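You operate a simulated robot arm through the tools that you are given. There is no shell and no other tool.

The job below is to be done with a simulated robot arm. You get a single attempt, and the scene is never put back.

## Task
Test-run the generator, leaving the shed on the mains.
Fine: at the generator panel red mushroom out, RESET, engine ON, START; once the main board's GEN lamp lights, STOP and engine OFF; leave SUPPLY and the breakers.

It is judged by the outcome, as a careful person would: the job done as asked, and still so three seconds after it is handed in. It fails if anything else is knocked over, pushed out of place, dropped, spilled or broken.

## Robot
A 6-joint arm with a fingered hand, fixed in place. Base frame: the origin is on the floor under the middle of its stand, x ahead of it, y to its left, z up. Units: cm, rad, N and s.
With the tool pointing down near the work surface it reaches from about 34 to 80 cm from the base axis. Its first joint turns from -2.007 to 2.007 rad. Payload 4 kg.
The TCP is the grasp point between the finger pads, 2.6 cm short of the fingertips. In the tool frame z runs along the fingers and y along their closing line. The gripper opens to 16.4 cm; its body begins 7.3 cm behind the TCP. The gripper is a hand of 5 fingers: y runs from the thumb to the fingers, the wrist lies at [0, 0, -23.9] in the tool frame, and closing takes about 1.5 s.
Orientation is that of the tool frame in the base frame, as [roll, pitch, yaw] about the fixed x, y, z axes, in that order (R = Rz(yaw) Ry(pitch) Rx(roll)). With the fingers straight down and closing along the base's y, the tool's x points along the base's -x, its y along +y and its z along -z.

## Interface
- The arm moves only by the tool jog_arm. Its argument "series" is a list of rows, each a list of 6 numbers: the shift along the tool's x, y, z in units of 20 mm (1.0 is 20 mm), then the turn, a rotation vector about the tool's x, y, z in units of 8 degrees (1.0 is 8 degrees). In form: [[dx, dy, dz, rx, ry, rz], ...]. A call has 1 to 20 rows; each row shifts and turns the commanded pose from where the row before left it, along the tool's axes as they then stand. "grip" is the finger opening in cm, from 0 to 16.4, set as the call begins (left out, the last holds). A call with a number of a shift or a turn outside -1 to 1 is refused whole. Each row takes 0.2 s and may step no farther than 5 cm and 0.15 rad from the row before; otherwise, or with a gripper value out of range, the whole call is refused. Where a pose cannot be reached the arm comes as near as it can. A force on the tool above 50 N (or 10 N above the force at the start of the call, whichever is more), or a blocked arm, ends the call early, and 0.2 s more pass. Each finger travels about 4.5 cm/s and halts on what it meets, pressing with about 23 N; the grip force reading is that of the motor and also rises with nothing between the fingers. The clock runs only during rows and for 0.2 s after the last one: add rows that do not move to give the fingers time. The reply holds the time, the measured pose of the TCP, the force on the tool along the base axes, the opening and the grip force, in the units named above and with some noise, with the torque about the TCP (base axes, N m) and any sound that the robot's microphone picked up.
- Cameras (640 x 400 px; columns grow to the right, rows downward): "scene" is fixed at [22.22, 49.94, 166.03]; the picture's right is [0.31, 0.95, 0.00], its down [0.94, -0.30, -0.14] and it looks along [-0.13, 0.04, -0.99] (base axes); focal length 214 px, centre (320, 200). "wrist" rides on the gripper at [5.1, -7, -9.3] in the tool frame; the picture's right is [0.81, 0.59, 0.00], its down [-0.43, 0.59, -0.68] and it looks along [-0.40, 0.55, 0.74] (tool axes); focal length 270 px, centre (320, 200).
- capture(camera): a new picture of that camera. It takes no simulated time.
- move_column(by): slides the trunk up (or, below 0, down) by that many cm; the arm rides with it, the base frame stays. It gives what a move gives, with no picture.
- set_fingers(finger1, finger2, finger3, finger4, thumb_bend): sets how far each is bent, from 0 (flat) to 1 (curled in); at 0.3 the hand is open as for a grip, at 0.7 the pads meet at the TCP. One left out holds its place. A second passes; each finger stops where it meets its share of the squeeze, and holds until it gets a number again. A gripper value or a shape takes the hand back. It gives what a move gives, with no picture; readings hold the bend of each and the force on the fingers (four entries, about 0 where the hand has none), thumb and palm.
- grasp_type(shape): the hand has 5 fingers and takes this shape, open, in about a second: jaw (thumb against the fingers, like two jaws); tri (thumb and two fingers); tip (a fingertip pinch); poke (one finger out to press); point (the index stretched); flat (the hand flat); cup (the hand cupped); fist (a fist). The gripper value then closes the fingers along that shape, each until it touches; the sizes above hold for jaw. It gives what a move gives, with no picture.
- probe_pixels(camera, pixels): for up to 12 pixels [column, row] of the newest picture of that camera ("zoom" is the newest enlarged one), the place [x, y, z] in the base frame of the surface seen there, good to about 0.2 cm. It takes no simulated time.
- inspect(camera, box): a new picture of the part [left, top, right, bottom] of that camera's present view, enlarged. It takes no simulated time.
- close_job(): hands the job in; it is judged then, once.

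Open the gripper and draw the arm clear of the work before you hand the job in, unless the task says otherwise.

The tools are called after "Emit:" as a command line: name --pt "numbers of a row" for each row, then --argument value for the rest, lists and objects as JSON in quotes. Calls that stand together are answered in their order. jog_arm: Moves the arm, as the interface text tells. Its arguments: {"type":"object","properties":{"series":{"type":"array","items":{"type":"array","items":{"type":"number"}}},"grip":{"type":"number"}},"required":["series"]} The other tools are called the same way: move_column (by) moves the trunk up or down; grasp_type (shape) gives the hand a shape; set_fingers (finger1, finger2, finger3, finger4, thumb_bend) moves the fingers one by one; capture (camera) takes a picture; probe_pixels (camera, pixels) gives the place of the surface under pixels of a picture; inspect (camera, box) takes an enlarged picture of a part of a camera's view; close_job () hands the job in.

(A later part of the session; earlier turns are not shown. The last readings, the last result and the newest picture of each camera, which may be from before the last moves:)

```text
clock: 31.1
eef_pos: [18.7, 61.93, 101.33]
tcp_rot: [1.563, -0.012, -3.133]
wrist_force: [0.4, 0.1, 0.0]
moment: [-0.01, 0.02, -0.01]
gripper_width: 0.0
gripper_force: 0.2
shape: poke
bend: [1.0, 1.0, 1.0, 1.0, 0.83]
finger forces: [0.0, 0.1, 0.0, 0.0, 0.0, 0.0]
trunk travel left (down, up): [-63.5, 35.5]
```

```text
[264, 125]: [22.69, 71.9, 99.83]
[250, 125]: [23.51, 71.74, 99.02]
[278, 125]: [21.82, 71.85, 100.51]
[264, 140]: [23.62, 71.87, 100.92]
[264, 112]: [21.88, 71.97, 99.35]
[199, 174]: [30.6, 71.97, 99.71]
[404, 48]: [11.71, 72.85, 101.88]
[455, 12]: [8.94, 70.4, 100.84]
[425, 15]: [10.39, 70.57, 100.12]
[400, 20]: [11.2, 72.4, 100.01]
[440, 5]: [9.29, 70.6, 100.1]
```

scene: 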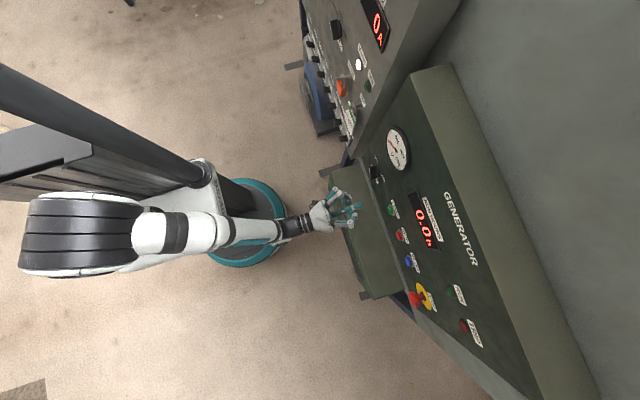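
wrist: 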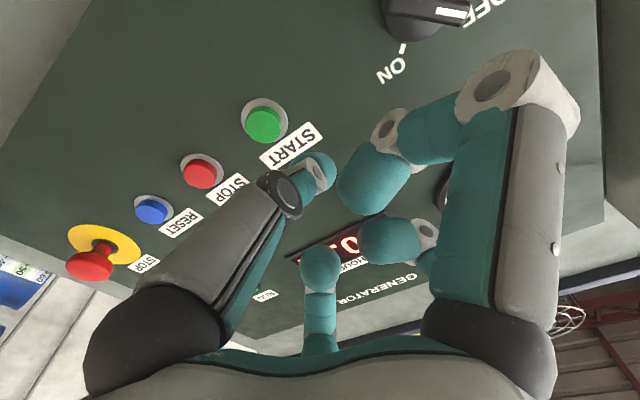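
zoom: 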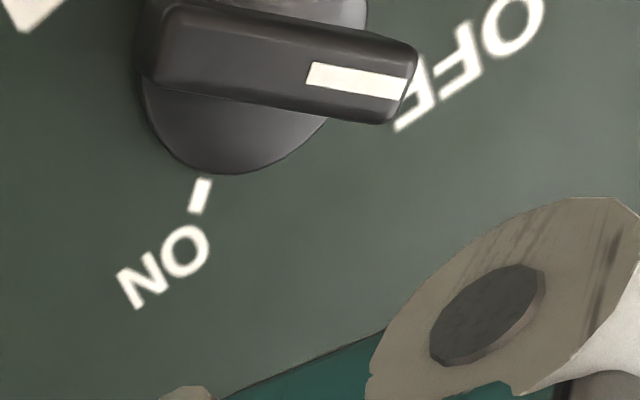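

START is centred near (22.8, 100.0) with its face at y≈71.85. The ON tick is at (11.7, 101.9), so the knob's centre is near (10, 100) with a 90° throw. I'll move closer for a precise measurement of the knob.

Emit:
jog_arm --pt "0.5 -0.1 0.75 0 0 0" --pt "0.5 -0.1 0.75 0 0 0" --pt "0.7 -0.1 0 0 0 0" --pt "0.7 -0.1 0 0 0 0" --pt "0 0 0 0 0 0"

Emit:
capture --camera "wrist"

Emit:
inspect --camera "wrist" --box '[280, 0, 480, 125]'

Emit:
inspect --camera "scene" --box '[320, 120, 440, 240]'

```text
clock: 32.3
eef_pos: [15.82, 65.17, 101.53]
tcp_rot: [1.566, -0.026, -3.122]
wrist_force: [0.2, 0.1, -0.1]
moment: [0.0, 0.02, -0.06]
gripper_width: 0.0
gripper_force: 0.1
shape: poke
bend: [1.0, 1.0, 1.0, 1.0, 0.83]
finger forces: [0.0, 0.0, 0.0, 0.0, 0.0, 0.0]
out of reach, approached as far as the arm can: row 3, 4
trunk travel left (down, up): [-63.5, 35.5]
```

```text
taken
```

wrist: 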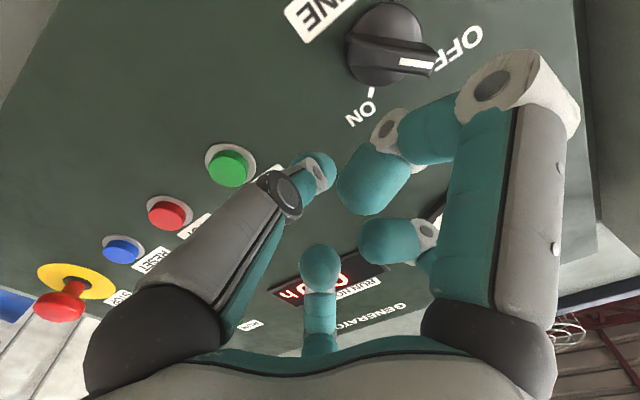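

```text
3.20 times, centred on (380, 62) of wrist
```

zoom: 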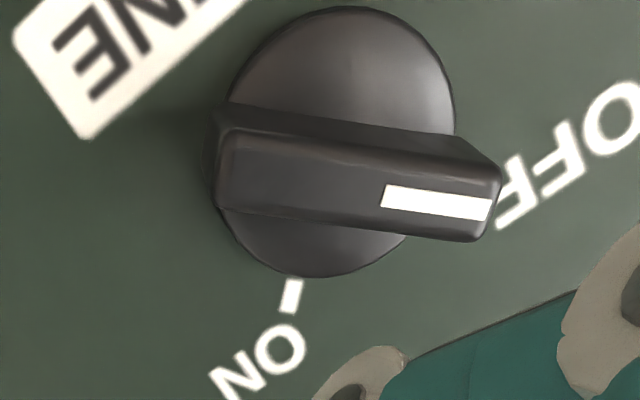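

```text
3.33 times, centred on (380, 180) of scene
```

zoom: 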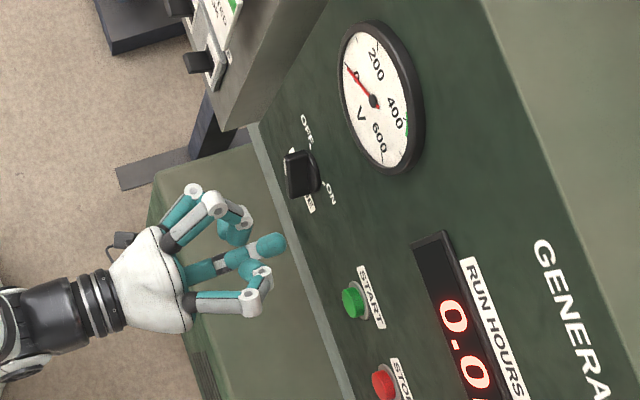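

Rows 3–4 hit the limit again at x 15.8, though more forward should ease it. I'll measure the knob: the disc edges, the bar ends and the ticks in the wrist view.

Emit:
probe_pixels --camera "wrist" --pixels '[[388, 5], [383, 83], [354, 31], [420, 34], [430, 66], [352, 57], [390, 55], [390, 45], [390, 70], [371, 92], [228, 165], [400, 64]]'

```text
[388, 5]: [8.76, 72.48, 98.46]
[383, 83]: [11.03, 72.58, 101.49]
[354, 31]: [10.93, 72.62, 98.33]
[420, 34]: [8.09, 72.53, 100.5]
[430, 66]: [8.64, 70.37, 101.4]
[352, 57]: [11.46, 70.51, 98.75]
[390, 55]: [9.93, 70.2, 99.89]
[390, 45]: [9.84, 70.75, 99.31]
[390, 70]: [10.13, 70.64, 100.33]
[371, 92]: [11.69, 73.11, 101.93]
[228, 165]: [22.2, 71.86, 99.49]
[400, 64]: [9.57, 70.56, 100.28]
```

The knob is centred at (9.95, 100.0), disc radius 1.9, bar ±1.95 long and about 1 cm wide, front at y≈70.4. Now I'll measure the poking fingertip's outline exactly.

Emit:
inspect --camera "scene" --box '[355, 195, 385, 220]'

Emit:
inspect --camera "wrist" --box '[270, 130, 370, 200]'

```text
16.00 times, centred on (370, 208) of scene
```

zoom: 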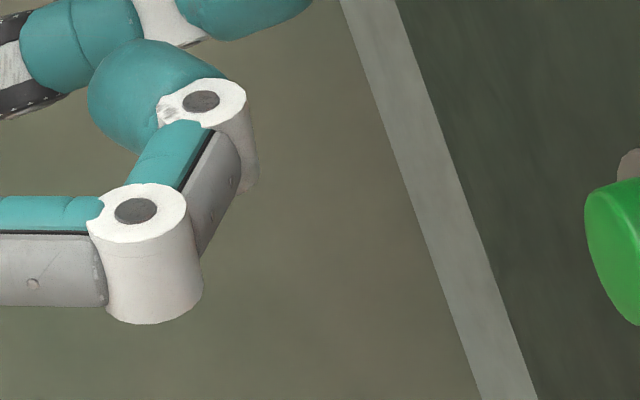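

```text
5.71 times, centred on (320, 165) of wrist
```

zoom: 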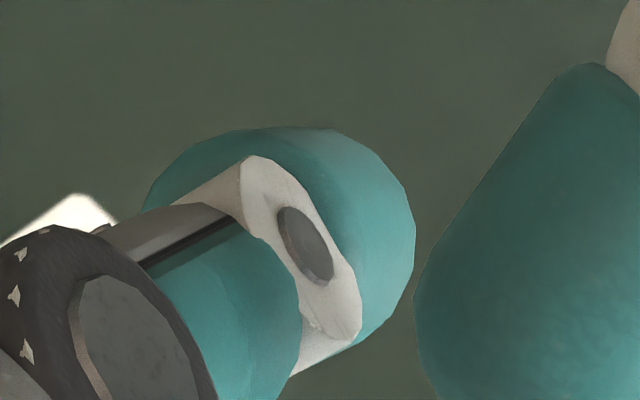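

Emit:
probe_pixels --camera "zoom" --pixels '[[300, 135], [340, 145], [380, 180], [405, 230], [390, 290], [180, 170], [220, 150], [370, 320]]'

Emit:
inspect --camera "scene" --box '[355, 175, 385, 200]'

```text
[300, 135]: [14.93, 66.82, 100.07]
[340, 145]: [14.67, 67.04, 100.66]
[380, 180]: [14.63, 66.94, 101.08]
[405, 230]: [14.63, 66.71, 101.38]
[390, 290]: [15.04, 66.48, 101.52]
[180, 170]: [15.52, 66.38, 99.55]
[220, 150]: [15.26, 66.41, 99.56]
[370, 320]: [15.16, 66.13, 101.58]
```

```text
16.00 times, centred on (370, 188) of scene
```

zoom: 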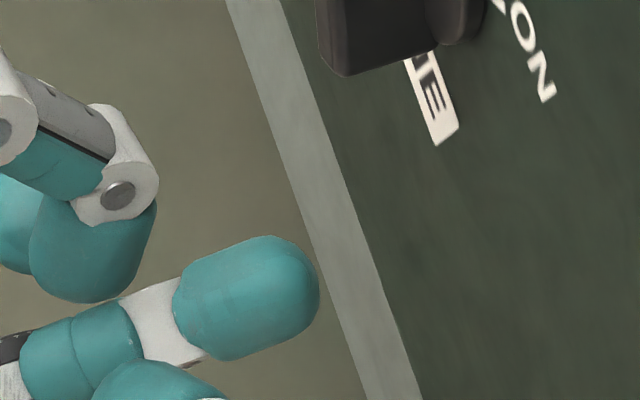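

The fingertip now shows clearly in the scene zoom, from (180, 300) to (318, 290). I'll probe its tip and sides.

Emit:
probe_pixels --camera "zoom" --pixels '[[312, 290], [300, 260], [300, 320], [250, 300], [230, 260], [220, 340], [250, 245], [240, 355], [270, 240], [200, 300]]'

```text
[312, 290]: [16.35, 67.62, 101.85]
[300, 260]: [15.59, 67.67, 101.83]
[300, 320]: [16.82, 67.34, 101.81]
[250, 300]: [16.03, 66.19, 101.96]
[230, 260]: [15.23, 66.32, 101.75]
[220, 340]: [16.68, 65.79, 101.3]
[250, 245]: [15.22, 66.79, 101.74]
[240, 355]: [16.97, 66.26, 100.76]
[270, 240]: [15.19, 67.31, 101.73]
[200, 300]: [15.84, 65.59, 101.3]
```

The fingertip is about 2.2 cm across and centred roughly 0.6 cm below the TCP, reaching 2.5 cm ahead of it. I can turn the knob clockwise by pushing its tail end from the right side. I'll move to just right of the knob at x≈13.3 and check reach.

Emit:
jog_arm --pt "0.1 0 0.5 0 0 0" --pt "0.3 0 0.5 0 -0.14 -0.19" --pt "0.4 0 0.4 0 0 0" --pt "0.45 -0.12 0.2 0 0 0" --pt "0 0 0 0 0 0"

Emit:
capture --camera "wrist"

Emit:
inspect --camera "scene" --box '[345, 150, 405, 200]'

```text
clock: 33.5
eef_pos: [17.65, 69.13, 102.99]
tcp_rot: [1.568, -0.001, -3.14]
wrist_force: [0.4, 0.6, -0.4]
moment: [0.0, -0.01, 0.03]
gripper_width: 0.03
gripper_force: 0.0
shape: poke
bend: [1.0, 1.0, 1.0, 1.0, 0.83]
finger forces: [0.0, 0.0, 0.1, 0.0, 0.1, 0.0]
out of reach, approached as far as the arm can: row 1, 2, 3, 4
trunk travel left (down, up): [-63.5, 35.5]
```

```text
taken
```

wrist: 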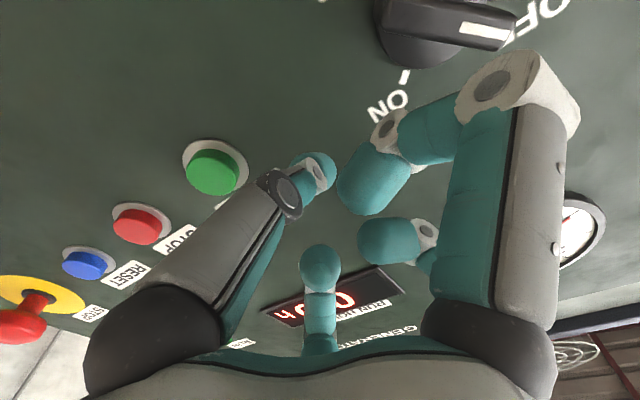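

```text
8.00 times, centred on (375, 175) of scene
```

zoom: 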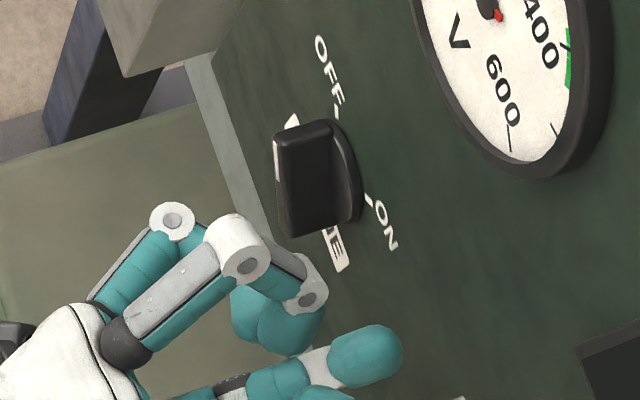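

The arm could only reach x 17.7 at this depth with the exact orientation, so I need to understand the limit. I'll look at the whole arm from above and probe its links.

Emit:
capture --camera "scene"

Emit:
probe_pixels --camera "scene" --pixels '[[80, 235], [130, 235], [30, 235], [180, 230], [220, 235], [260, 230], [295, 222], [190, 185], [215, 180], [150, 265], [60, 200], [100, 270]]'

```text
taken
```

scene: 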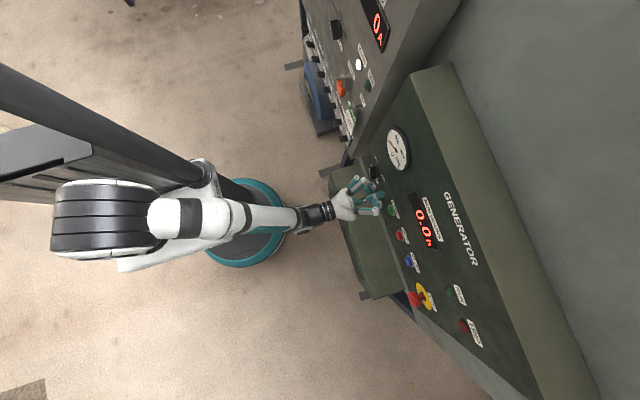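

```text
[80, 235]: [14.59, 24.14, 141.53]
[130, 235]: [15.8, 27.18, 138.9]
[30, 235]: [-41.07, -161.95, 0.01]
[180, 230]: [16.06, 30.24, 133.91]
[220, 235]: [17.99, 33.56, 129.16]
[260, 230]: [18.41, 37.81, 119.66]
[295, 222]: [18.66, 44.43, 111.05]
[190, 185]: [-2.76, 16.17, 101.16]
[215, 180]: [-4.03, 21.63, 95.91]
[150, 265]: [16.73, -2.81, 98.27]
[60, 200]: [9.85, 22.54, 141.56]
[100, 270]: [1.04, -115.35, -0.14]
```

The elbow is up at about (14.6, 24, 138) with the forearm sloping steeply down to the wrist, so a lower trunk should flatten it. I'll back off from the panel, raise the hand, then lower the trunk another 20 cm.

Emit:
jog_arm --pt "-0.2 0 -0.8 0 0 0" --pt "-0.2 0 -0.8 0 0 0" --pt "0 0.2 -0.4 0 0 0" --pt "0 1 0 0 0 0" --pt "0 1 0 0 0 0" --pt "0 1 0 0 0 0" --pt "0 1 0 0 0 0" --pt "0 1 0 0 0 0" --pt "0 1 0 0 0 0" --pt "0 1 0 0 0 0" --pt "0 1 0 0 0 0" --pt "0 1 0 0 0 0"

```text
clock: 36.1
eef_pos: [18.11, 65.12, 121.71]
tcp_rot: [1.565, 0.013, 3.132]
wrist_force: [0.5, 0.3, -0.4]
moment: [-0.03, 0.02, 0.02]
gripper_width: 0.01
gripper_force: 0.1
shape: poke
bend: [1.0, 1.0, 1.0, 1.0, 0.83]
finger forces: [0.0, 0.0, 0.1, 0.0, 0.1, 0.1]
out of reach, approached as far as the arm can: row 1
trunk travel left (down, up): [-63.5, 35.5]
```

The higher pose is within reach. I'll lower the trunk 20 cm now, which brings the hand back to z≈102.

Emit:
move_column --by -10

Emit:
move_column --by -10

Emit:
capture --camera "scene"

```text
clock: 37.4
eef_pos: [18.18, 65.15, 111.73]
tcp_rot: [1.564, 0.013, 3.131]
wrist_force: [0.3, 0.0, 0.1]
moment: [-0.02, 0.04, 0.0]
gripper_width: 0.01
gripper_force: 0.2
shape: poke
bend: [1.0, 1.0, 1.0, 1.0, 0.83]
finger forces: [0.0, 0.1, 0.0, 0.0, 0.0, 0.1]
trunk travel left (down, up): [-53.5, 45.5]
```

```text
clock: 38.8
eef_pos: [18.17, 65.15, 101.65]
tcp_rot: [1.564, 0.014, 3.131]
wrist_force: [0.2, 1.3, -0.7]
moment: [0.04, -0.01, 0.02]
gripper_width: 0.01
gripper_force: 0.0
shape: poke
bend: [1.0, 1.0, 1.0, 1.0, 0.83]
finger forces: [0.0, 0.0, 0.1, 0.0, 0.1, 0.0]
trunk travel left (down, up): [-43.5, 55.5]
```

```text
taken
```

scene: 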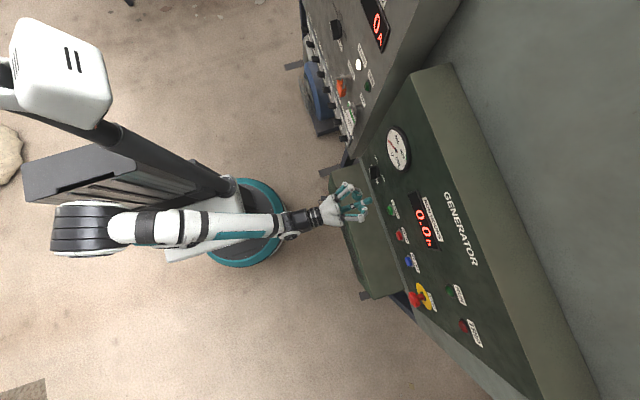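

Now I'll try the left move again, forward 3 cm and left in small rows, to see whether x≈13 is reachable.

Emit:
jog_arm --pt "0 0 0.5 0 0.05 0.1" --pt "0.4 0 0.5 0 0 0" --pt "0.5 0 0.4 0 0 0" --pt "0.5 0 0 0 0 0" --pt "0.5 0 0 0 0 0" --pt "0.4 -0.2 0 0 0 0" --pt "0 0 0 0 0 0"

Emit:
capture --camera "wrist"

Emit:
capture --camera "scene"

```text
clock: 40.4
eef_pos: [13.91, 67.97, 101.2]
tcp_rot: [1.566, -0.003, -3.137]
wrist_force: [1.4, -0.4, 1.1]
moment: [0.02, -0.01, -0.01]
gripper_width: 0.01
gripper_force: 0.0
shape: poke
bend: [1.0, 1.0, 1.0, 1.0, 0.83]
finger forces: [0.0, 0.0, 0.1, 0.0, 0.0, 0.0]
trunk travel left (down, up): [-43.5, 55.5]
```

```text
taken
```

wrist: 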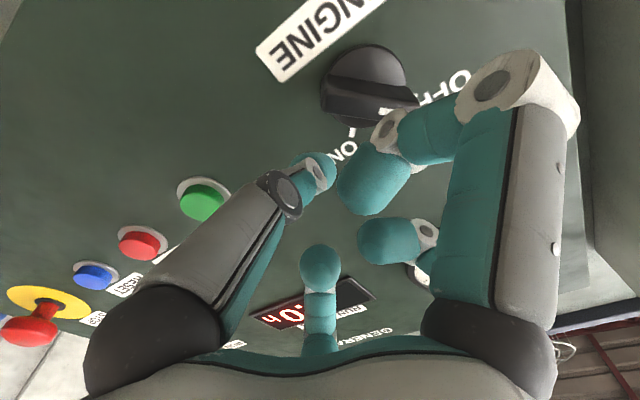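

```text
taken
```

scene: 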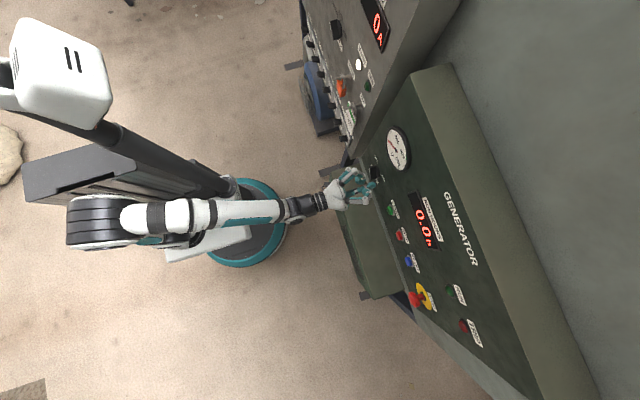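

Reach is good now: TCP (13.9, 68.0, 101.2) with the orientation true. I'll check the fingertip against the knob close up.

Emit:
inspect --camera "scene" --box '[360, 155, 400, 190]'

Emit:
probe_pixels --camera "zoom" --pixels '[[230, 320], [260, 300], [280, 330], [250, 280], [200, 330]]'

Emit:
inspect --camera "wrist" --box '[270, 30, 430, 200]'

```text
11.43 times, centred on (380, 172) of scene
```

zoom: 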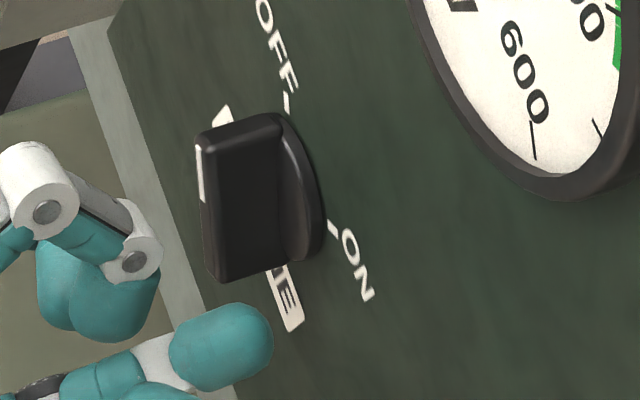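

```text
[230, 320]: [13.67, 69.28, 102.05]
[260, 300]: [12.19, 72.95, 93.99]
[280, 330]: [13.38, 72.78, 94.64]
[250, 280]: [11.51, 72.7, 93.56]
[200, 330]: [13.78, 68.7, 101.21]
```

```text
2.35 times, centred on (350, 115) of wrist
```

zoom: 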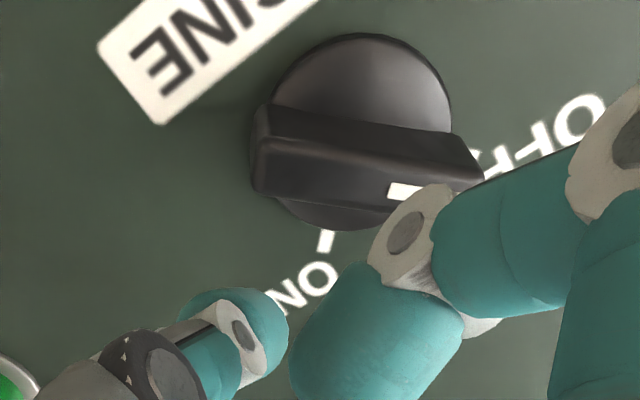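

The fingertip at zoom (222, 345) is right of the knob and clear of it. I'll insert 1.6 cm beside the knob, then close in toward the bar's tail from the right without touching yet.

Emit:
jog_arm --pt "0 0 0.4 0 0 0" --pt "0 0 0.4 0 0 0" --pt "0.3 0 0 0 0 0" --pt "0.3 0 0 0 0 0" --pt "0 0 0 0 0 0"

Emit:
inspect --camera "scene" --box '[360, 155, 400, 190]'

Emit:
inspect --camera "wrist" --box '[250, 30, 430, 200]'

```text
clock: 41.6
eef_pos: [13.86, 69.59, 101.61]
tcp_rot: [1.567, 0.0, -3.135]
wrist_force: [-0.6, -0.7, 1.3]
moment: [0.01, -0.02, 0.0]
gripper_width: 0.0
gripper_force: 0.1
shape: poke
bend: [1.0, 1.0, 1.0, 1.0, 0.83]
finger forces: [0.0, 0.1, 0.0, 0.0, 0.1, 0.0]
out of reach, approached as far as the arm can: row 1, 3, 4
trunk travel left (down, up): [-43.5, 55.5]
```

```text
11.43 times, centred on (380, 172) of scene
```

zoom: 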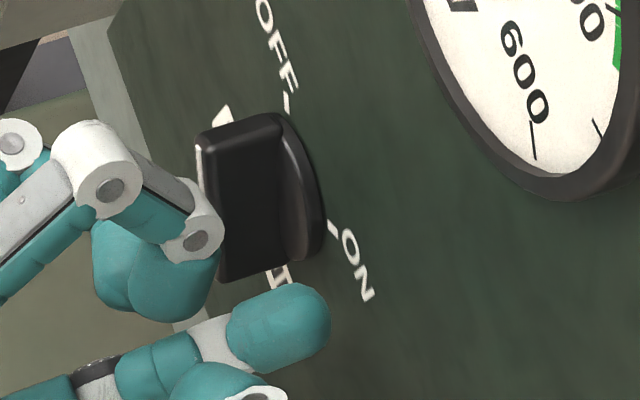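

```text
2.35 times, centred on (340, 115) of wrist
```

zoom: 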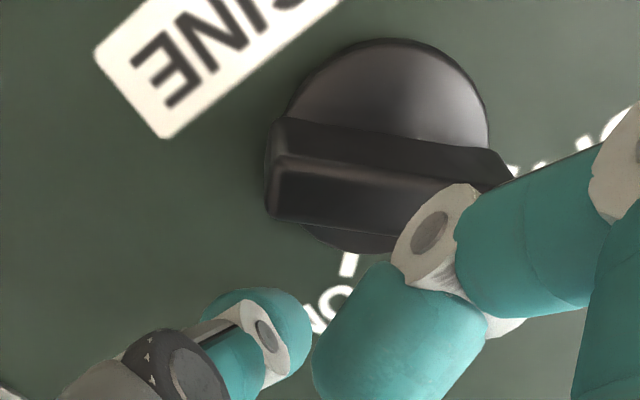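

Moving left is limited again at x≈13.9, so one of the joints is near its end. Roll about the tool axis doesn't matter for a poke, so I'll back off 2 cm and test whether rolling the hand frees it.

Emit:
jog_arm --pt "-0.2 0 -0.5 0 0 0" --pt "0 0 -0.5 0 0 0" --pt "0 0 0 0 0 1" --pt "0 0 0 0 0 1" --pt "0 0 0 0 0 1" --pt "0 0 0 0 0 0"

```text
clock: 43.0
eef_pos: [14.34, 67.47, 101.63]
tcp_rot: [1.565, -0.423, -3.14]
wrist_force: [0.3, 0.0, 0.0]
moment: [0.01, 0.01, -0.03]
gripper_width: 0.0
gripper_force: 0.0
shape: poke
bend: [1.0, 1.0, 1.0, 1.0, 0.83]
finger forces: [0.1, 0.1, 0.1, 0.0, 0.0, 0.1]
trunk travel left (down, up): [-43.5, 55.5]
```

The roll was accepted with no limit. Now I'll test moving left 3 cm along base -x with this roll.

Emit:
jog_arm --pt "0.457 -0.203 0 0 0 0" --pt "0.457 -0.203 0 0 0 0" --pt "0.457 -0.203 0 0 0 0" --pt "0 0 0 0 0 0"

```text
clock: 44.0
eef_pos: [13.62, 67.32, 101.9]
tcp_rot: [1.565, -0.421, -3.134]
wrist_force: [0.7, 0.2, -0.1]
moment: [0.06, 0.04, 0.02]
gripper_width: 0.02
gripper_force: 0.0
shape: poke
bend: [1.0, 1.0, 1.0, 1.0, 0.83]
finger forces: [0.1, 0.0, 0.0, 0.0, 0.1, 0.1]
out of reach, approached as far as the arm can: row 1, 2, 3
trunk travel left (down, up): [-43.5, 55.5]
```

Roll makes no difference, so the limit is on the wrist's side-bend when the hand faces straight along +y. I'll undo the roll, back off a bit, and yaw the hand 20° so it comes in from the right, which puts the wrist in the reachable zone.

Emit:
jog_arm --pt "-0.45 0.2 -0.3 0 0 -1" --pt "-0.3 0 -0.2 0 0 -1" --pt "0 -0.1 0 0 0 -1" --pt "0 0 0 0 1 0" --pt "0 0 0 0 1 0" --pt "0 0 0 0 0.5 0" --pt "0 0 0 0 0 0"

Emit:
capture --camera "scene"

Emit:
capture --camera "wrist"

```text
clock: 45.6
eef_pos: [15.23, 66.26, 101.58]
tcp_rot: [1.564, 0.002, -2.796]
wrist_force: [0.3, -0.5, -0.1]
moment: [0.0, 0.01, 0.03]
gripper_width: 0.0
gripper_force: 0.0
shape: poke
bend: [1.0, 1.0, 1.0, 1.0, 0.83]
finger forces: [0.0, 0.0, 0.0, 0.0, 0.0, 0.0]
trunk travel left (down, up): [-43.5, 55.5]
```

```text
taken
```

scene: 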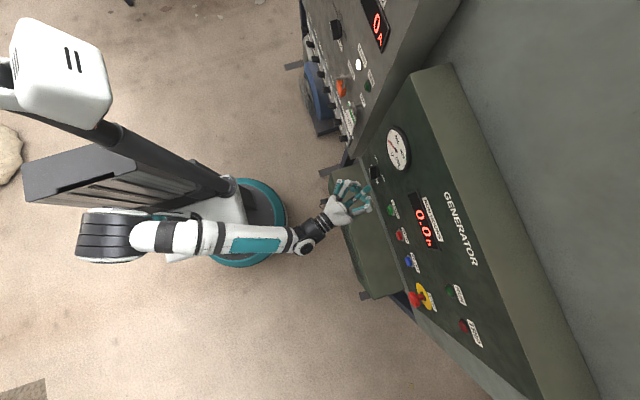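

```text
taken
```

wrist: 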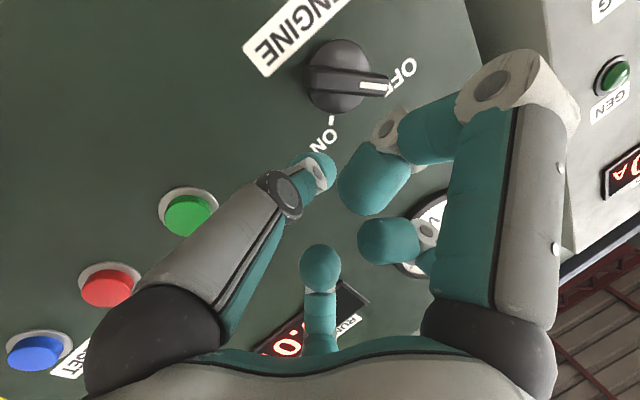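

The yaw is in place with no limit flagged, and the wrist camera can even see the GEN lamp at (615, 77). I'll measure the fingertip's position again in this pose.

Emit:
inspect --camera "scene" --box '[355, 160, 395, 195]'

```text
11.43 times, centred on (375, 178) of scene
```

zoom: 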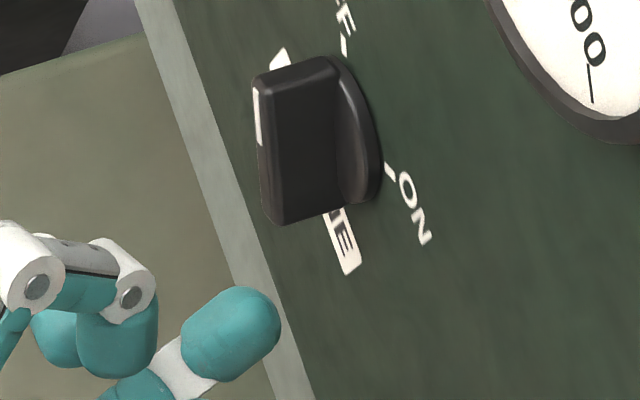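

Probing the fingertip's front, sides and top in this zoom.

Emit:
probe_pixels --camera "zoom" --pixels '[[275, 320], [265, 300], [240, 292], [210, 308], [230, 335], [255, 350], [225, 375], [270, 345], [190, 330]]'

Emit:
probe_pixels --camera "wrist" --pixels '[[333, 165], [330, 180], [305, 157], [318, 154], [328, 187], [297, 160]]'

```text
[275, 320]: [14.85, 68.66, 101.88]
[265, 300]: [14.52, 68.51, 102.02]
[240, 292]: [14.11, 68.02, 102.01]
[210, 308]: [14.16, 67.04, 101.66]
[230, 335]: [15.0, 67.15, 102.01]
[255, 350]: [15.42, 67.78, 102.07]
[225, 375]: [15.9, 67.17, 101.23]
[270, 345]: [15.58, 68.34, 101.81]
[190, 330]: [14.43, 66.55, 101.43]
```

```text
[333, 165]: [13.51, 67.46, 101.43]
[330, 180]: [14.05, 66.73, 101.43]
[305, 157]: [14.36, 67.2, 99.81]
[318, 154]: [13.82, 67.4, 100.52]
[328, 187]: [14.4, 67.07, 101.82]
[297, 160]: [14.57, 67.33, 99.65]
```

In this pose the fingertip's end sphere (radius about 1.1) sits at TCP + (-0.6, +1.3, -0.65). I'll slide in along the finger direction to just right of the knob, with about 1 mm over the disc edge and clear of the panel.

Emit:
jog_arm --pt "0.04 -0.035 0.5 0 0 0" --pt "0.04 -0.035 0.5 0 0 0" --pt "0.04 -0.035 0.5 0 0 0" --pt "0.03 -0.035 0.49 0 0 0" --pt "0 0 0 0 0 0"

Emit:
inspect --camera "scene" --box '[360, 155, 400, 190]'

Emit:
capture --camera "wrist"

```text
clock: 46.8
eef_pos: [13.41, 70.09, 101.24]
tcp_rot: [1.562, 0.001, -2.796]
wrist_force: [1.0, -0.8, 0.3]
moment: [0.0, 0.0, 0.01]
gripper_width: 0.0
gripper_force: 0.1
shape: poke
bend: [1.0, 1.0, 1.0, 1.0, 0.83]
finger forces: [0.0, 0.0, 0.0, 0.1, 0.0, 0.1]
trunk travel left (down, up): [-43.5, 55.5]
```

```text
11.43 times, centred on (380, 172) of scene
```

zoom: 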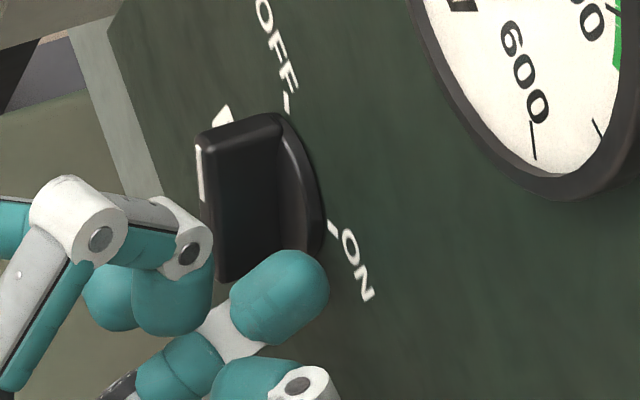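

```text
taken
```

wrist: 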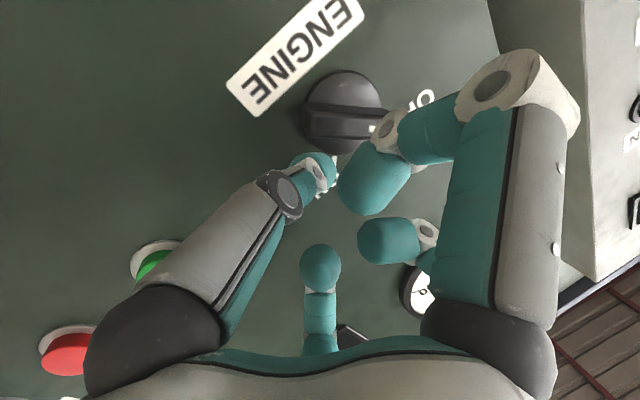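

The fingertip is beside the knob's tail at zoom (285, 295), at the right depth. I'll push along an arc: left to contact, then down around the knob, and check halfway.

Emit:
jog_arm --pt "0.29 0.02 -0.03 0 0 0" --pt "0.165 -0.18 0.06 0 0 0" --pt "0.005 -0.315 0 0 0 0" --pt "0.113 -0.325 0.041 0 0 0" --pt "0 0 0 0 0 0"

Emit:
inspect --camera "scene" --box '[360, 155, 400, 190]'

Emit:
inspect --camera "wrist" --box '[250, 30, 450, 200]'

```text
clock: 48.0
eef_pos: [12.31, 69.67, 99.89]
tcp_rot: [1.564, 0.001, -2.795]
wrist_force: [2.7, -2.1, 0.8]
moment: [0.02, -0.03, -0.01]
gripper_width: 0.0
gripper_force: 0.1
shape: poke
bend: [1.0, 1.0, 1.0, 1.0, 0.83]
finger forces: [0.0, 0.0, 0.0, 0.0, 4.0, 0.0]
trunk travel left (down, up): [-43.5, 55.5]
```

```text
11.43 times, centred on (380, 172) of scene
```

zoom: 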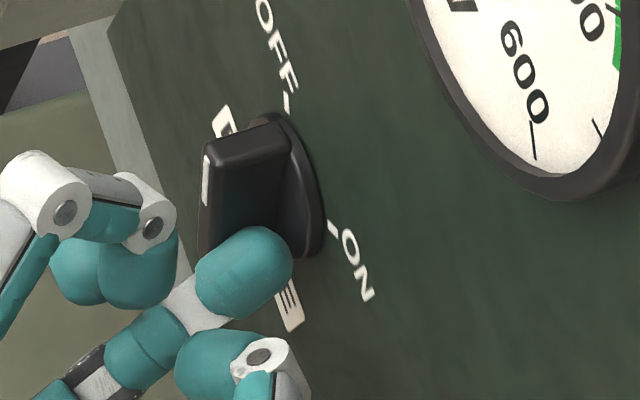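

```text
2.35 times, centred on (350, 115) of wrist
```

zoom: 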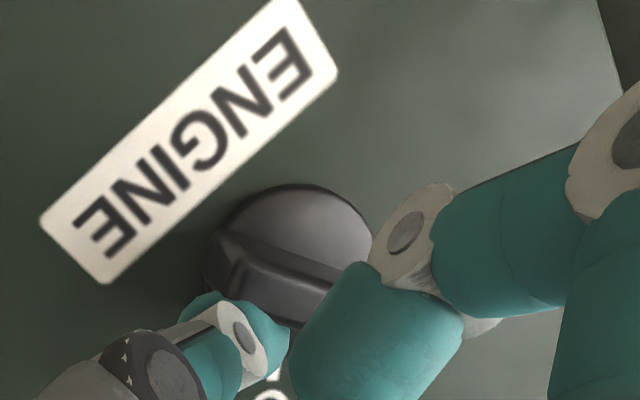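

The knob has begun to turn, with its white mark shifting and a light 4 N on the finger. I'll carry on around the arc.

Emit:
jog_arm --pt "0.207 -0.3 0.075 0 0 0" --pt "0.287 -0.22 0.103 0 0 0" --pt "0.188 -0.1 0.068 0 0 0" --pt "0 0 0 0 0 0"

Emit:
inspect --camera "scene" --box '[360, 155, 400, 190]'

Emit:
inspect --camera "wrist" --box '[250, 30, 450, 200]'

```text
clock: 49.0
eef_pos: [10.81, 69.78, 98.45]
tcp_rot: [1.563, 0.0, -2.796]
wrist_force: [3.6, -1.2, -1.0]
moment: [0.01, 0.04, -0.04]
gripper_width: 0.01
gripper_force: 0.1
shape: poke
bend: [1.0, 1.0, 1.0, 1.0, 0.83]
finger forces: [0.1, 0.0, 0.0, 0.0, 3.5, 0.0]
trunk travel left (down, up): [-43.5, 55.5]
```

```text
11.43 times, centred on (380, 172) of scene
```

zoom: 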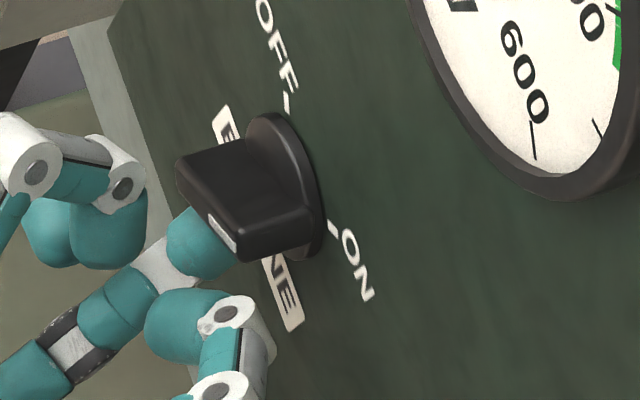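

```text
2.35 times, centred on (350, 115) of wrist
```

zoom: 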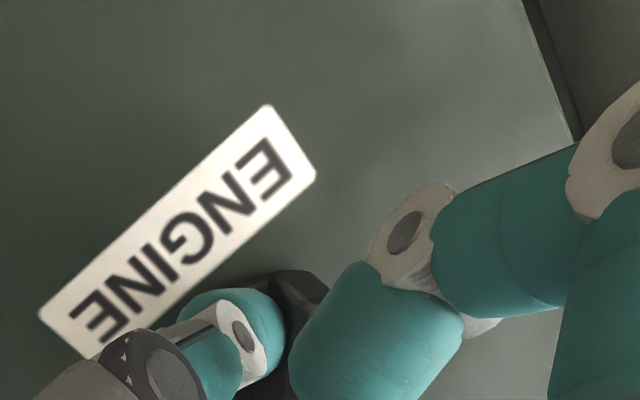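

The white mark now points nearly at ON, with no click yet. I'll push the last bit to the left.

Emit:
jog_arm --pt "0.165 0 0.059 0 0 0" --pt "0.1 0.02 0.036 0 0 0" --pt "0 0 0 0 0 0"

Emit:
inspect --camera "scene" --box '[360, 155, 400, 190]'

```text
clock: 49.8
eef_pos: [10.57, 69.71, 98.48]
tcp_rot: [1.565, -0.003, -2.8]
wrist_force: [21.4, -1.9, -6.2]
moment: [-0.1, -0.02, -0.38]
gripper_width: 0.0
gripper_force: 0.0
shape: poke
bend: [1.0, 1.0, 1.0, 1.0, 0.83]
finger forces: [0.0, 0.0, 0.0, 0.0, 20.7, 0.0]
trunk travel left (down, up): [-43.5, 55.5]
```

```text
11.43 times, centred on (380, 172) of scene
```

zoom: 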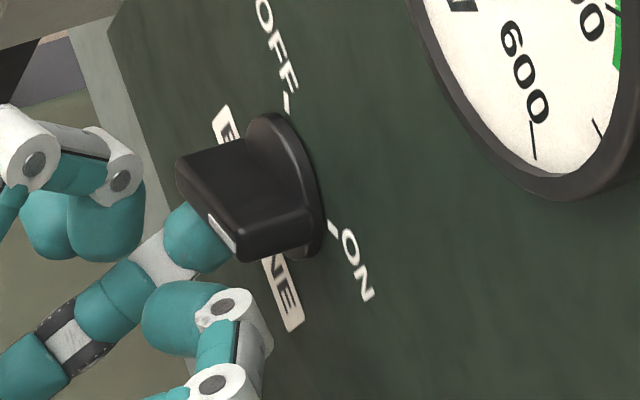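

The force jumped to 21 N, so the knob is at its end stop on ON. I'll ease off to the right and withdraw, then confirm the position.

Emit:
jog_arm --pt "-0.3 -0.1 -0.1 0 0 0" --pt "-0.1 0 -0.6 0 0 0" --pt "0 0 -1 0 0 0" --pt "0 0 -1 0 0 0" --pt "0 0.5 -0.5 0 0 0" --pt "0 0 0 0 0 0"

Emit:
inspect --camera "scene" --box '[360, 155, 400, 190]'

Emit:
capture --camera "wrist"

Emit:
capture --camera "scene"

```text
clock: 51.2
eef_pos: [13.27, 63.8, 99.67]
tcp_rot: [1.564, 0.002, -2.798]
wrist_force: [0.2, 0.0, 0.1]
moment: [-0.02, 0.02, -0.03]
gripper_width: 0.0
gripper_force: 0.1
shape: poke
bend: [1.0, 1.0, 1.0, 1.0, 0.83]
finger forces: [0.0, 0.1, 0.1, 0.0, 0.1, 0.0]
trunk travel left (down, up): [-43.5, 55.5]
```

```text
11.43 times, centred on (380, 172) of scene
```

zoom: 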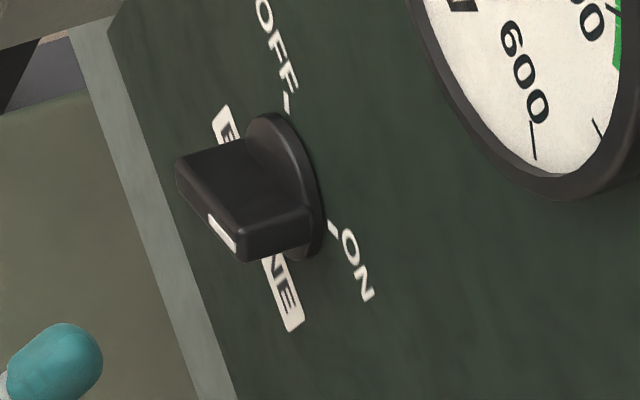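

```text
taken
```

wrist: 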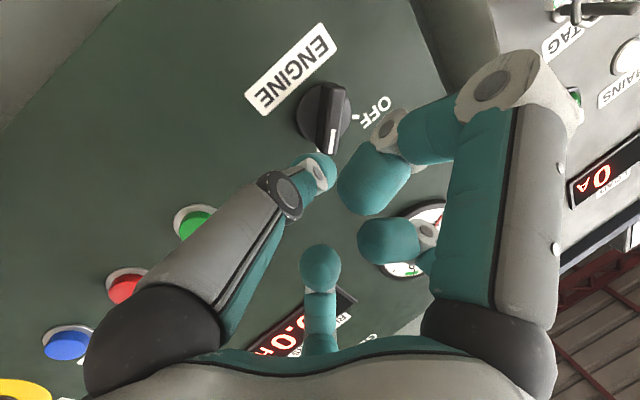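

```text
taken
```

scene: 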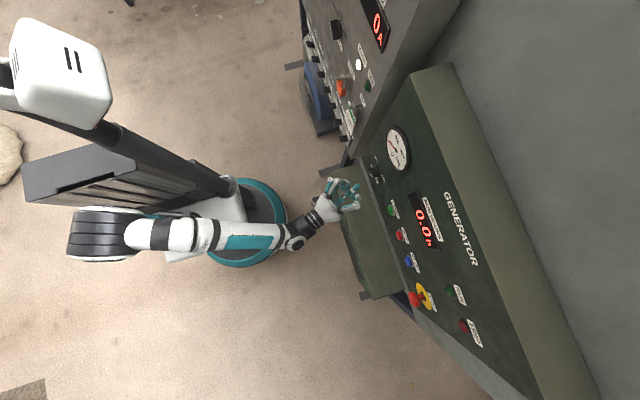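

The white mark is on ON. Next is START at about (22.7, 100.0): I'll move right in front of it and straighten the hand.

Emit:
jog_arm --pt "-0.96 0.08 -0.134 0 0 0" --pt "-0.96 0.08 -0.134 0 0 0" --pt "-0.96 0.08 -0.134 0 0 0" --pt "-0.96 0.08 -0.134 0 0 0" --pt "-0.96 0.08 -0.134 0 0 0" --pt "0 0 0 0 -1 0" --pt "0 0 0 0 -1 0" --pt "0 0 0 0 -0.46 0" --pt "0 0 0 0 0 0"

Emit:
capture --camera "wrist"

Emit:
inspect --camera "scene" --box '[350, 180, 430, 250]'

```text
clock: 53.2
eef_pos: [22.63, 65.88, 100.12]
tcp_rot: [1.564, -0.003, 3.141]
wrist_force: [0.4, -0.4, 0.6]
moment: [0.02, -0.02, -0.01]
gripper_width: 0.0
gripper_force: 0.2
shape: poke
bend: [1.0, 1.0, 1.0, 1.0, 0.83]
finger forces: [0.1, 0.0, 0.1, 0.1, 0.1, 0.0]
trunk travel left (down, up): [-43.5, 55.5]
```

```text
taken
```

wrist: 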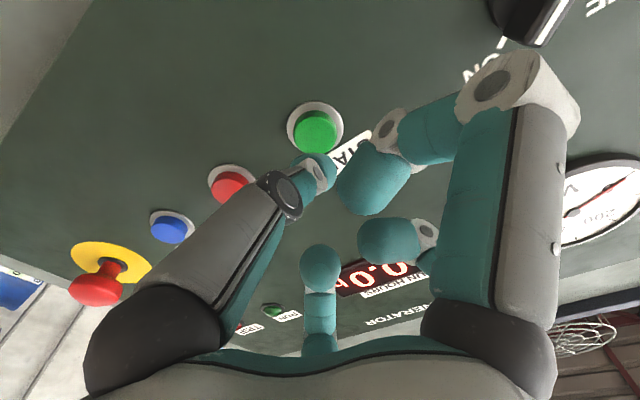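

```text
5.71 times, centred on (390, 215) of scene
```

zoom: 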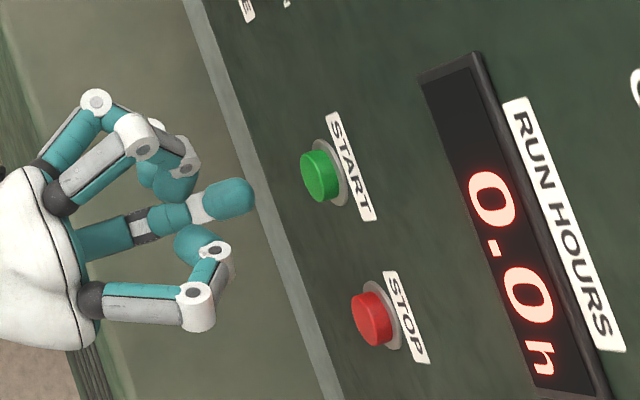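

The fingertip is in front of the green START button. I'll measure the button's centre from this view.

Emit:
probe_pixels --camera "wrist" --pixels '[[316, 132], [298, 132], [334, 132], [316, 115], [316, 150], [315, 103], [290, 125]]'

Emit:
probe_pixels --camera "zoom" --pixels '[[310, 175], [320, 155], [318, 200], [240, 195], [250, 205], [232, 180], [235, 218]]'

```text
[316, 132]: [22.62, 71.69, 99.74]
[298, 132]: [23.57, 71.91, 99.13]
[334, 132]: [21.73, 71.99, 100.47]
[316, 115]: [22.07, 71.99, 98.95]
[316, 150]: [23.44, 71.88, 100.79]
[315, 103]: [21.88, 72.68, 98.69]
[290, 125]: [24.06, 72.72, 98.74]
```

```text
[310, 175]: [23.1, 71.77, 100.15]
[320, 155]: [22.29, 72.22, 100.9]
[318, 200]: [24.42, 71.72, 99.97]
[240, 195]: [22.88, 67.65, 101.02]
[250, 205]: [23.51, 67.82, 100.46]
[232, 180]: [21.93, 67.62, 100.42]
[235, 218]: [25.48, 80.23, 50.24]
```

START's centre is about (22.9, 99.9) and the fingertip is lined up within 2–3 mm. I'll advance 3 cm and then press in small steps.

Emit:
jog_arm --pt "-0.08 0 0.6 0 0 0" --pt "0 0.05 0.6 0 0 0" --pt "0 0 0.3 0 0 0" --pt "0 0 0.15 0 0 0" --pt "0 0 0.15 0 0 0" --pt "0 0 0.12 0 0 0"

Emit:
inspect --camera "scene" --box '[320, 50, 500, 350]'

```text
clock: 54.6
eef_pos: [22.87, 69.67, 100.25]
tcp_rot: [1.562, -0.002, -3.14]
wrist_force: [0.8, -6.1, -0.8]
moment: [0.0, 0.0, -0.01]
gripper_width: 0.0
gripper_force: 0.1
shape: poke
bend: [1.0, 1.0, 1.0, 1.0, 0.83]
finger forces: [0.0, 0.0, 0.0, 0.0, 5.5, 0.0]
trunk travel left (down, up): [-43.5, 55.5]
heard: click
```

```text
1.33 times, centred on (410, 200) of scene
```

zoom: 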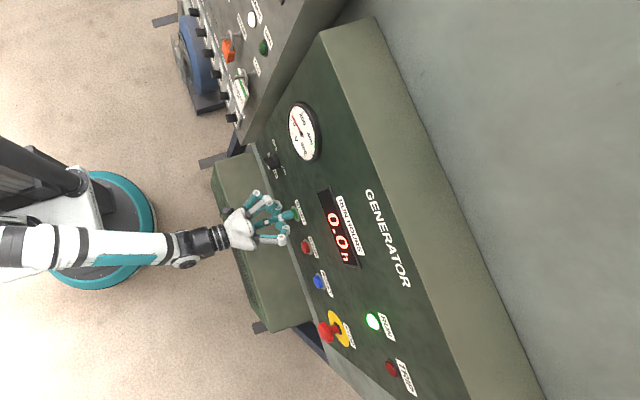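

START clicked and the RUN lamp at (372, 321) is lit. I'll back off the button, move toward STOP, and watch the GEN lamp and voltmeter.

Emit:
jog_arm --pt "0 0 -0.5 0 0 0" --pt "0 0 -1 0 0 0" --pt "-0.8 0 -0.3 0 0 0" --pt "-0.8 0 0 0 0 0" --pt "-0.8 0 0 0 0 0" --pt "-0.8 0 0 0 0 0" --pt "-0.8 0 0 0 0 0"

Emit:
inspect --camera "scene" --box '[330, 40, 430, 200]'

Emit:
capture --camera "wrist"

```text
clock: 56.2
eef_pos: [30.95, 66.02, 100.2]
tcp_rot: [1.564, 0.0, -3.141]
wrist_force: [0.0, -1.3, -0.6]
moment: [0.03, 0.01, 0.01]
gripper_width: 0.01
gripper_force: 0.1
shape: poke
bend: [1.0, 1.0, 1.0, 1.0, 0.83]
finger forces: [0.0, 0.0, 0.0, 0.1, 0.0, 0.0]
trunk travel left (down, up): [-43.5, 55.5]
```

```text
2.50 times, centred on (380, 120) of scene
```

zoom: 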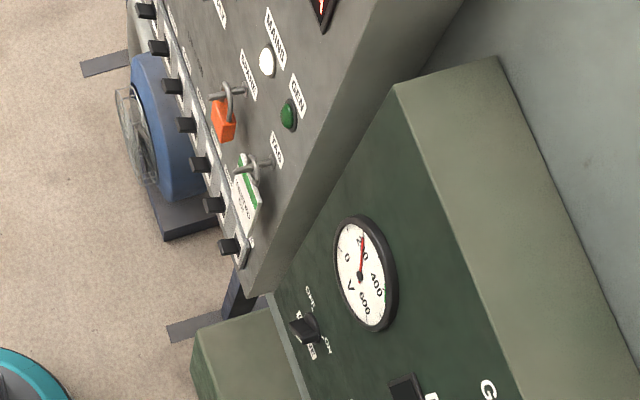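

```text
taken
```

wrist: 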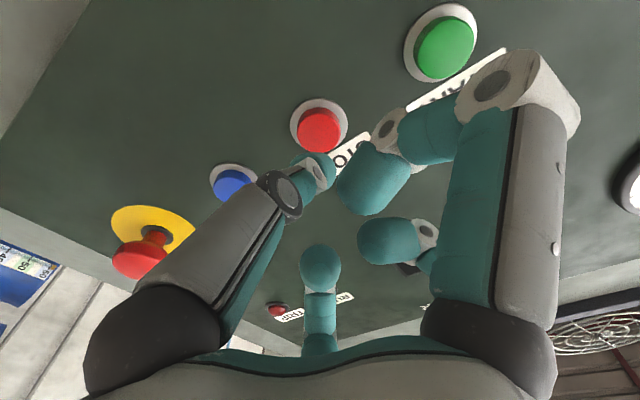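

The voltmeter has risen to about 200 V and GEN is still dark. I'll measure STOP meanwhile, and hold still for 2 s.

Emit:
probe_pixels --camera "wrist" --pixels '[[319, 130], [303, 130], [335, 130], [319, 115], [319, 147]]'

Emit:
jog_arm --pt "0 0 0 0 0 0" --pt "0 0 0 0 0 0" --pt "0 0 0 0 0 0" --pt "0 0 0 0 0 0" --pt "0 0 0 0 0 0" --pt "0 0 0 0 0 0" --pt "0 0 0 0 0 0" --pt "0 0 0 0 0 0" --pt "0 0 0 0 0 0" --pt "0 0 0 0 0 0"

Emit:
inspect --camera "scene" --box '[330, 40, 430, 200]'

```text
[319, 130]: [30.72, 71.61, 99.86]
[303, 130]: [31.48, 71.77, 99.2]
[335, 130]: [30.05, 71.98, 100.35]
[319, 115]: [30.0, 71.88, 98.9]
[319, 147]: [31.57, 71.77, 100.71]
```

```text
clock: 58.4
eef_pos: [31.01, 65.97, 100.05]
tcp_rot: [1.564, -0.004, -3.14]
wrist_force: [0.8, 0.1, -0.3]
moment: [-0.01, -0.04, -0.02]
gripper_width: 0.0
gripper_force: 0.1
shape: poke
bend: [1.0, 1.0, 1.0, 1.0, 0.83]
finger forces: [0.0, 0.0, 0.0, 0.0, 0.0, 0.1]
trunk travel left (down, up): [-43.5, 55.5]
```

```text
2.50 times, centred on (380, 120) of scene
```

zoom: 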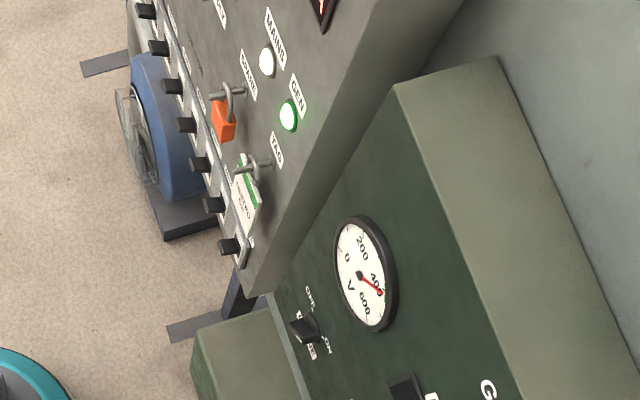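

The GEN lamp at (288, 115) is now lit and the voltmeter reads in the green. STOP's centre is about (30.9, 99.9), straight ahead of the finger, so I'll press it now.

Emit:
jog_arm --pt "0 0.1 0.6 0 0 0" --pt "0 0.05 0.6 0 0 0" --pt "0 0 0.3 0 0 0" --pt "0 0 0.15 0 0 0" --pt "0 0 0.15 0 0 0" --pt "0 0 0.1 0 0 0"

Emit:
inspect --camera "scene" --box '[320, 50, 500, 350]'

```text
clock: 59.8
eef_pos: [31.04, 69.79, 100.38]
tcp_rot: [1.564, -0.002, -3.141]
wrist_force: [-1.8, -19.8, -6.3]
moment: [-0.18, -0.01, 0.06]
gripper_width: 0.0
gripper_force: 0.0
shape: poke
bend: [1.0, 1.0, 1.0, 1.0, 0.83]
finger forces: [0.0, 0.0, 0.0, 0.0, 19.4, 0.0]
trunk travel left (down, up): [-43.5, 55.5]
heard: click
```

```text
1.33 times, centred on (410, 200) of scene
```

zoom: 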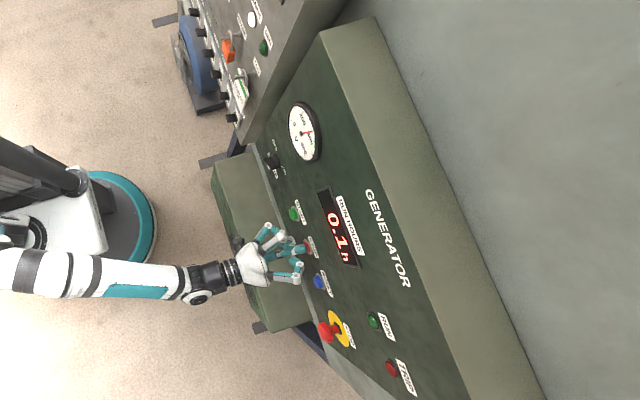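

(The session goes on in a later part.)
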